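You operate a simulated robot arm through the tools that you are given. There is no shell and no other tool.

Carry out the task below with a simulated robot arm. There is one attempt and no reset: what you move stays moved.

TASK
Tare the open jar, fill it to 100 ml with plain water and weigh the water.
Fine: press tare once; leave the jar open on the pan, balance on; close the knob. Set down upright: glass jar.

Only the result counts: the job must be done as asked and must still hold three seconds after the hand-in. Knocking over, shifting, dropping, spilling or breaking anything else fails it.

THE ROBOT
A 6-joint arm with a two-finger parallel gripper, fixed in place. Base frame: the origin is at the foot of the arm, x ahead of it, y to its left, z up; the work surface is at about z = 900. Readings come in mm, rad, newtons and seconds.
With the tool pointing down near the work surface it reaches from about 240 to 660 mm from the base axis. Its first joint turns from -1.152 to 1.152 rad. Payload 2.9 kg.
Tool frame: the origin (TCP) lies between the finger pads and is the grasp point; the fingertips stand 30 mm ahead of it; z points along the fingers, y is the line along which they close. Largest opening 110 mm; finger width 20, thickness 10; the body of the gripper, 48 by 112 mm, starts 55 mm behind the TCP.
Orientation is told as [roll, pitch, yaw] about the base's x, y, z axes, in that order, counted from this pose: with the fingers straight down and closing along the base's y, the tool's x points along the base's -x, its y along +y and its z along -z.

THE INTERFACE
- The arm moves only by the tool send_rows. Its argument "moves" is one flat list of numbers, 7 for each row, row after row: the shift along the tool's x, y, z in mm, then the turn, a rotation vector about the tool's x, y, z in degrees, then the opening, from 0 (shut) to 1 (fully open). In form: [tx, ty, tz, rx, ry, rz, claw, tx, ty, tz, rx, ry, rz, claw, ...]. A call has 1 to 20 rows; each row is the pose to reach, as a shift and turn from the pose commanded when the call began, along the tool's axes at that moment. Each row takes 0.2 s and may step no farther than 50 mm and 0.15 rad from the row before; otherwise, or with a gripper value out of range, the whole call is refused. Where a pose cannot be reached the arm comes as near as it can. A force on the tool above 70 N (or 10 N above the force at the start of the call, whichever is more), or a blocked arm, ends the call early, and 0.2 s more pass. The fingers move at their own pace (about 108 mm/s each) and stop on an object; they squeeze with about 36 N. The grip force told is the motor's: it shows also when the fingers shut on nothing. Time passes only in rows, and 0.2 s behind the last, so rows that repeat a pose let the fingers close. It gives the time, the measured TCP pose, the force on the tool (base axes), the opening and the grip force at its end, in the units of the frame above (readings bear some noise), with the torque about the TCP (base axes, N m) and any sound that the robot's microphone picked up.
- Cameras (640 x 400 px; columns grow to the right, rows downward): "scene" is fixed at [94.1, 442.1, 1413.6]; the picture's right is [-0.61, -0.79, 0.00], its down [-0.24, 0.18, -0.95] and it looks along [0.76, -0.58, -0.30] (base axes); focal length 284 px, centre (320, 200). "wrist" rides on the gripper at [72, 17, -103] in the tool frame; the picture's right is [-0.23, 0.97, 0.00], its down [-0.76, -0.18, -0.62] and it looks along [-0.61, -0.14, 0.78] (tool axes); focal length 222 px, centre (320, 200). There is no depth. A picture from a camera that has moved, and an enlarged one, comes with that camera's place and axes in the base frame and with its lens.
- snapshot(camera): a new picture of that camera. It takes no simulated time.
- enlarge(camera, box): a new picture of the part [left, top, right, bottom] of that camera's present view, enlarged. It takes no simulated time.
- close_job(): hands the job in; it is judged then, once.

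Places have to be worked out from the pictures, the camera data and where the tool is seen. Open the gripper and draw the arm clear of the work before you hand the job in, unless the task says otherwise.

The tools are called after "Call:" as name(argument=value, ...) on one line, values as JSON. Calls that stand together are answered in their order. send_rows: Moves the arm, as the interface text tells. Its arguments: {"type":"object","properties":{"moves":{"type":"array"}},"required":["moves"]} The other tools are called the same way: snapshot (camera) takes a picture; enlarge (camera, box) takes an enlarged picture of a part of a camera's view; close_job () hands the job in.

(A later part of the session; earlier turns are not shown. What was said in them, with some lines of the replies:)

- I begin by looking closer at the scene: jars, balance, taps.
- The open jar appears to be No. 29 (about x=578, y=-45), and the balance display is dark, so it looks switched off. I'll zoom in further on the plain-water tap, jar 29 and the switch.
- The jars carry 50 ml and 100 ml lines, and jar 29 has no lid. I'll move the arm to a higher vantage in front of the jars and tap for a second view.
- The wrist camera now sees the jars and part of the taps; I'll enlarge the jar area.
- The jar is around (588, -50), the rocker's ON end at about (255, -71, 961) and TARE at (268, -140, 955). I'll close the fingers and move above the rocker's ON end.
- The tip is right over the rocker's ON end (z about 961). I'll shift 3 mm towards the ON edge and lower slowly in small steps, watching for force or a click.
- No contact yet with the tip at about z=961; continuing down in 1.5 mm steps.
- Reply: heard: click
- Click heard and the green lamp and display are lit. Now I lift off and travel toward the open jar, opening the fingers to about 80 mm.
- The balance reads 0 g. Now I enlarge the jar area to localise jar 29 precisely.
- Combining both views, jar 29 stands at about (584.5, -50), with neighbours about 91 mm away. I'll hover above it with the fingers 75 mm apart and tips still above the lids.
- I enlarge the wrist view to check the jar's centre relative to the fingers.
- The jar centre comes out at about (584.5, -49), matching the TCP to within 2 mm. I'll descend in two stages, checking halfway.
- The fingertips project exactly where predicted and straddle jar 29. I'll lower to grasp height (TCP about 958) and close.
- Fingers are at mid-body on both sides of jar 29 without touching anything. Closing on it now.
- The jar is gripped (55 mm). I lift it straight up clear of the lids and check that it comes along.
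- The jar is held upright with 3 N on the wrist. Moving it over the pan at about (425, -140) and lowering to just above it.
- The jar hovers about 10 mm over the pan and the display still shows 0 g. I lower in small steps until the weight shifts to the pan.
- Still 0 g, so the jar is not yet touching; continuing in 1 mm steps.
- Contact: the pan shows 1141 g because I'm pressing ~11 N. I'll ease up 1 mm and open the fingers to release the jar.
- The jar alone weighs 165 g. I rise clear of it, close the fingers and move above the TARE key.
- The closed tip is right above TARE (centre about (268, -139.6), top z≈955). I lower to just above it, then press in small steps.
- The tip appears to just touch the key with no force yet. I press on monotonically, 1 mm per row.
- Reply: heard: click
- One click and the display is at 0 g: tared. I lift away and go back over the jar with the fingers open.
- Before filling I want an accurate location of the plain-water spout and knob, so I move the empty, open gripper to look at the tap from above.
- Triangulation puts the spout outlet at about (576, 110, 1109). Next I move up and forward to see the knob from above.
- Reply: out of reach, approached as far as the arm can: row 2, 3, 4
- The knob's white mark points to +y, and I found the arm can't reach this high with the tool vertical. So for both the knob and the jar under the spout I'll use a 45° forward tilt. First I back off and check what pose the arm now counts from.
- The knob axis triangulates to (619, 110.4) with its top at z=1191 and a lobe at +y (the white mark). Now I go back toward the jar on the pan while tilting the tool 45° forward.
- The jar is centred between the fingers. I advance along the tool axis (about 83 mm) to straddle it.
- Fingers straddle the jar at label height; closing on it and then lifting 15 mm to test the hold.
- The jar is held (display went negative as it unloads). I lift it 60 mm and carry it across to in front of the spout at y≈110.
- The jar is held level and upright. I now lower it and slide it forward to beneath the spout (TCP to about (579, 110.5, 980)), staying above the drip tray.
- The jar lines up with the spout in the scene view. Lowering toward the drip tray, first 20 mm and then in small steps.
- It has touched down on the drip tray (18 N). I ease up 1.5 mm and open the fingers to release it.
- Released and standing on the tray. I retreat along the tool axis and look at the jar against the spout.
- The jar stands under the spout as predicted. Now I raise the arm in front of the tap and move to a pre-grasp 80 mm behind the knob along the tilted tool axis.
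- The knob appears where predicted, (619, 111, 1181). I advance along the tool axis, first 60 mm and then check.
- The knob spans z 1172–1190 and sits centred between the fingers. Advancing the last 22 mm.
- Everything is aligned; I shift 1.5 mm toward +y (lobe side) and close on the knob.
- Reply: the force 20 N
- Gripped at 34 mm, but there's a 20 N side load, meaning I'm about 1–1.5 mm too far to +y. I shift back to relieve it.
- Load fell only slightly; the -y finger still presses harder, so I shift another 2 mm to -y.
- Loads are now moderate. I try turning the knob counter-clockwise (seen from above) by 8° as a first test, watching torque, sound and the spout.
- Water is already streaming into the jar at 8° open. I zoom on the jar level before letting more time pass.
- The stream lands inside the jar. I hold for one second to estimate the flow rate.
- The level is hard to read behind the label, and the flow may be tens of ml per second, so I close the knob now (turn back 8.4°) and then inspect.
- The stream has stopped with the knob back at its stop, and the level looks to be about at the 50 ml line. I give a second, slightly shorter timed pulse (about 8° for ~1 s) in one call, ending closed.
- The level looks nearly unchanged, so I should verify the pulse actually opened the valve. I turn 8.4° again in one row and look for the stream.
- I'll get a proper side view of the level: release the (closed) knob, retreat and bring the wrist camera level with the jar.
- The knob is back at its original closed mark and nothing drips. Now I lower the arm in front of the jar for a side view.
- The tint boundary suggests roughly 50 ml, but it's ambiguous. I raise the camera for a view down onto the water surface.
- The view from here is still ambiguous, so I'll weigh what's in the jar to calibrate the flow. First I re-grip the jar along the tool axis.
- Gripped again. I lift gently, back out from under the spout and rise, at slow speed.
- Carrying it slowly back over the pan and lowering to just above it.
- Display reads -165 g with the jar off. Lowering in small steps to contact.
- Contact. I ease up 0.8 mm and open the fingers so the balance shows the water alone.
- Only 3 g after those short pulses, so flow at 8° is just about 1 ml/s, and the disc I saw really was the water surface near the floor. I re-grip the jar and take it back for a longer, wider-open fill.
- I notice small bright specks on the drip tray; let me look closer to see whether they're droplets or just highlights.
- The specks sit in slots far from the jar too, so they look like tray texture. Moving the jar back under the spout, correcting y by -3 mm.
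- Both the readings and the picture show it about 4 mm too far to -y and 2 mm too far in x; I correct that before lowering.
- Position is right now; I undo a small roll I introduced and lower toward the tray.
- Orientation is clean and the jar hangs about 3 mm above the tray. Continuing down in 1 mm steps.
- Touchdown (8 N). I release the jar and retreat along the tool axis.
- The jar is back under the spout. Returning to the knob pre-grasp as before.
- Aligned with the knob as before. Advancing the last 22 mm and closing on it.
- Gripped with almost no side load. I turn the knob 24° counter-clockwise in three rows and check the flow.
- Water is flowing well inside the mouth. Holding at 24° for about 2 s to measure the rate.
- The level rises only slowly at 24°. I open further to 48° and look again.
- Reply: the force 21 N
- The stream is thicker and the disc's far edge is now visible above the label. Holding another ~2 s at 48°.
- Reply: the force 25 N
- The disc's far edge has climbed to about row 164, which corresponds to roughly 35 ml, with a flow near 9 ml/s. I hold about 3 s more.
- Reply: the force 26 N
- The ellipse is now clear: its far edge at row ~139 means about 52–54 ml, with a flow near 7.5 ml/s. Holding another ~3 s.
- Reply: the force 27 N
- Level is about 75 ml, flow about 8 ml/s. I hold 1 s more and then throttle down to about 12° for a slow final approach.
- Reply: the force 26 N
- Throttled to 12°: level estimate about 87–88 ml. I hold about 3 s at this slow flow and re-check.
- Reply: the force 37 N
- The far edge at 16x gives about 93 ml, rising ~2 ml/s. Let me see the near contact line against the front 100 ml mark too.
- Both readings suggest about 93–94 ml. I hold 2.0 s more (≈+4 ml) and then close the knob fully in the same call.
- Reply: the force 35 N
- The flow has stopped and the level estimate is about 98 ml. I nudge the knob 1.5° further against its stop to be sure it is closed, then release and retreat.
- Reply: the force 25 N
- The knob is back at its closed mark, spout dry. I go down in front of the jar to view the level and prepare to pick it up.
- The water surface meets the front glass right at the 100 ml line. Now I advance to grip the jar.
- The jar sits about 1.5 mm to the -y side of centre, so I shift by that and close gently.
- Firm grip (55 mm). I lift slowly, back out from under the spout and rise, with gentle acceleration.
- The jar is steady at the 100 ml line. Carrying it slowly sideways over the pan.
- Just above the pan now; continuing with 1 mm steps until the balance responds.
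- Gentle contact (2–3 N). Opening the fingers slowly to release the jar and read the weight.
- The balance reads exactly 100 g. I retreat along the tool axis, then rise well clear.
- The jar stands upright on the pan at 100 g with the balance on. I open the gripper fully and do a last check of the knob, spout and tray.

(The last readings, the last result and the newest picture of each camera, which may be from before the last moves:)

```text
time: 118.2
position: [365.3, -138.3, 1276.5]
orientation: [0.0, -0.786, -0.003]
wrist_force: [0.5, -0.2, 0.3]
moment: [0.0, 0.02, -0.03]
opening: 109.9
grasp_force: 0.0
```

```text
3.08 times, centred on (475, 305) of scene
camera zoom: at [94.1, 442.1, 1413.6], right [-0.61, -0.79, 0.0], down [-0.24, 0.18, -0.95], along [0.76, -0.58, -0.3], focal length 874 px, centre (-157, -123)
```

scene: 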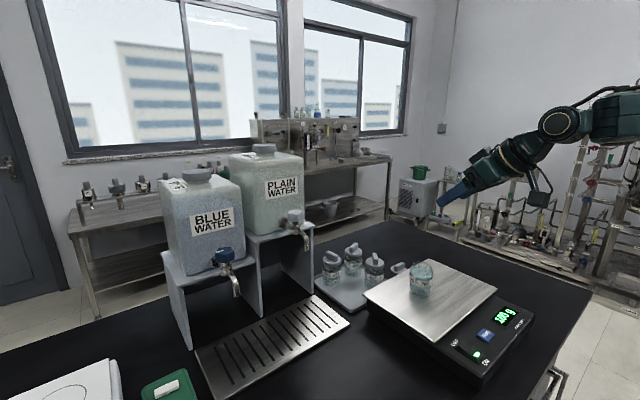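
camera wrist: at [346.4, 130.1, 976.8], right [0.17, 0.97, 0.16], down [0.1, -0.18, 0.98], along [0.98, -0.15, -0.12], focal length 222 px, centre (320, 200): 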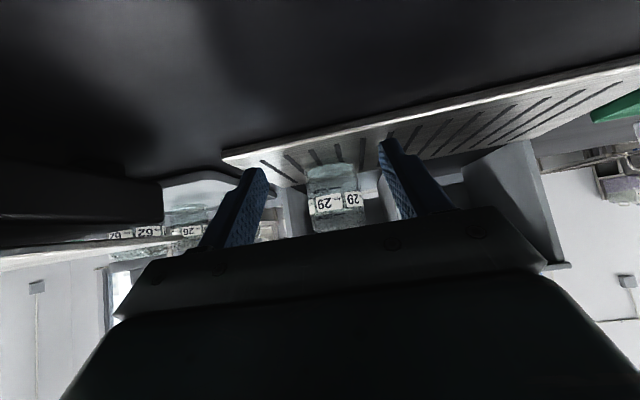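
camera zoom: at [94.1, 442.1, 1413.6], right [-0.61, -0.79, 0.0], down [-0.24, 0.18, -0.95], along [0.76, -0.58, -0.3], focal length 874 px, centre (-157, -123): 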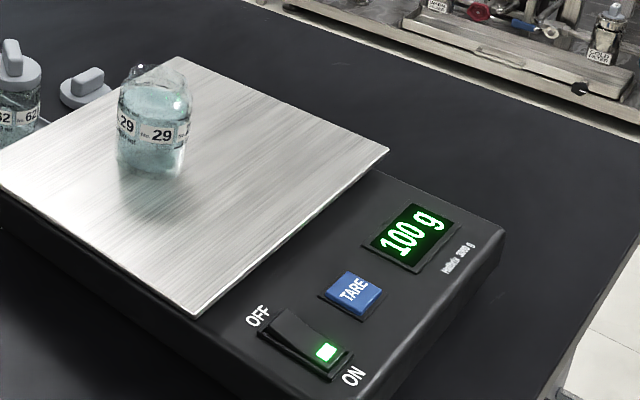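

The knob is at its original closed mark, the spout is dry and the tray looks clean. The other jars haven't moved, the open jar is upright on the pan, and the balance is on at 100 g. The arm is clear with the gripper open, so I'm handing the job in.

Call:
close_job()

```text
The job is handed in.
```

The job is handed in. The open jar (No. 29) stands upright on the pan, filled to its 100 ml line with plain water, and the balance is on and reads 100 g.

- **Tare:** I switched the balance on, set the empty jar on the pan (165 g), and pressed tare once, which brought the display to 0 g.
- **Filling:** The first short fill came to only 3 g when I weighed it. I put the jar back under the plain-water spout and topped it up to the line.
- **Tap:** The knob is back at its original closed mark and the spout was dry at the last check.
- **Surroundings:** The last pictures show no spill, and the other jars, the lid and the drip tray look undisturbed. The arm is clear with the gripper open.

I haven't seen the result of the judging; the hand-in only confirmed that the job was received.
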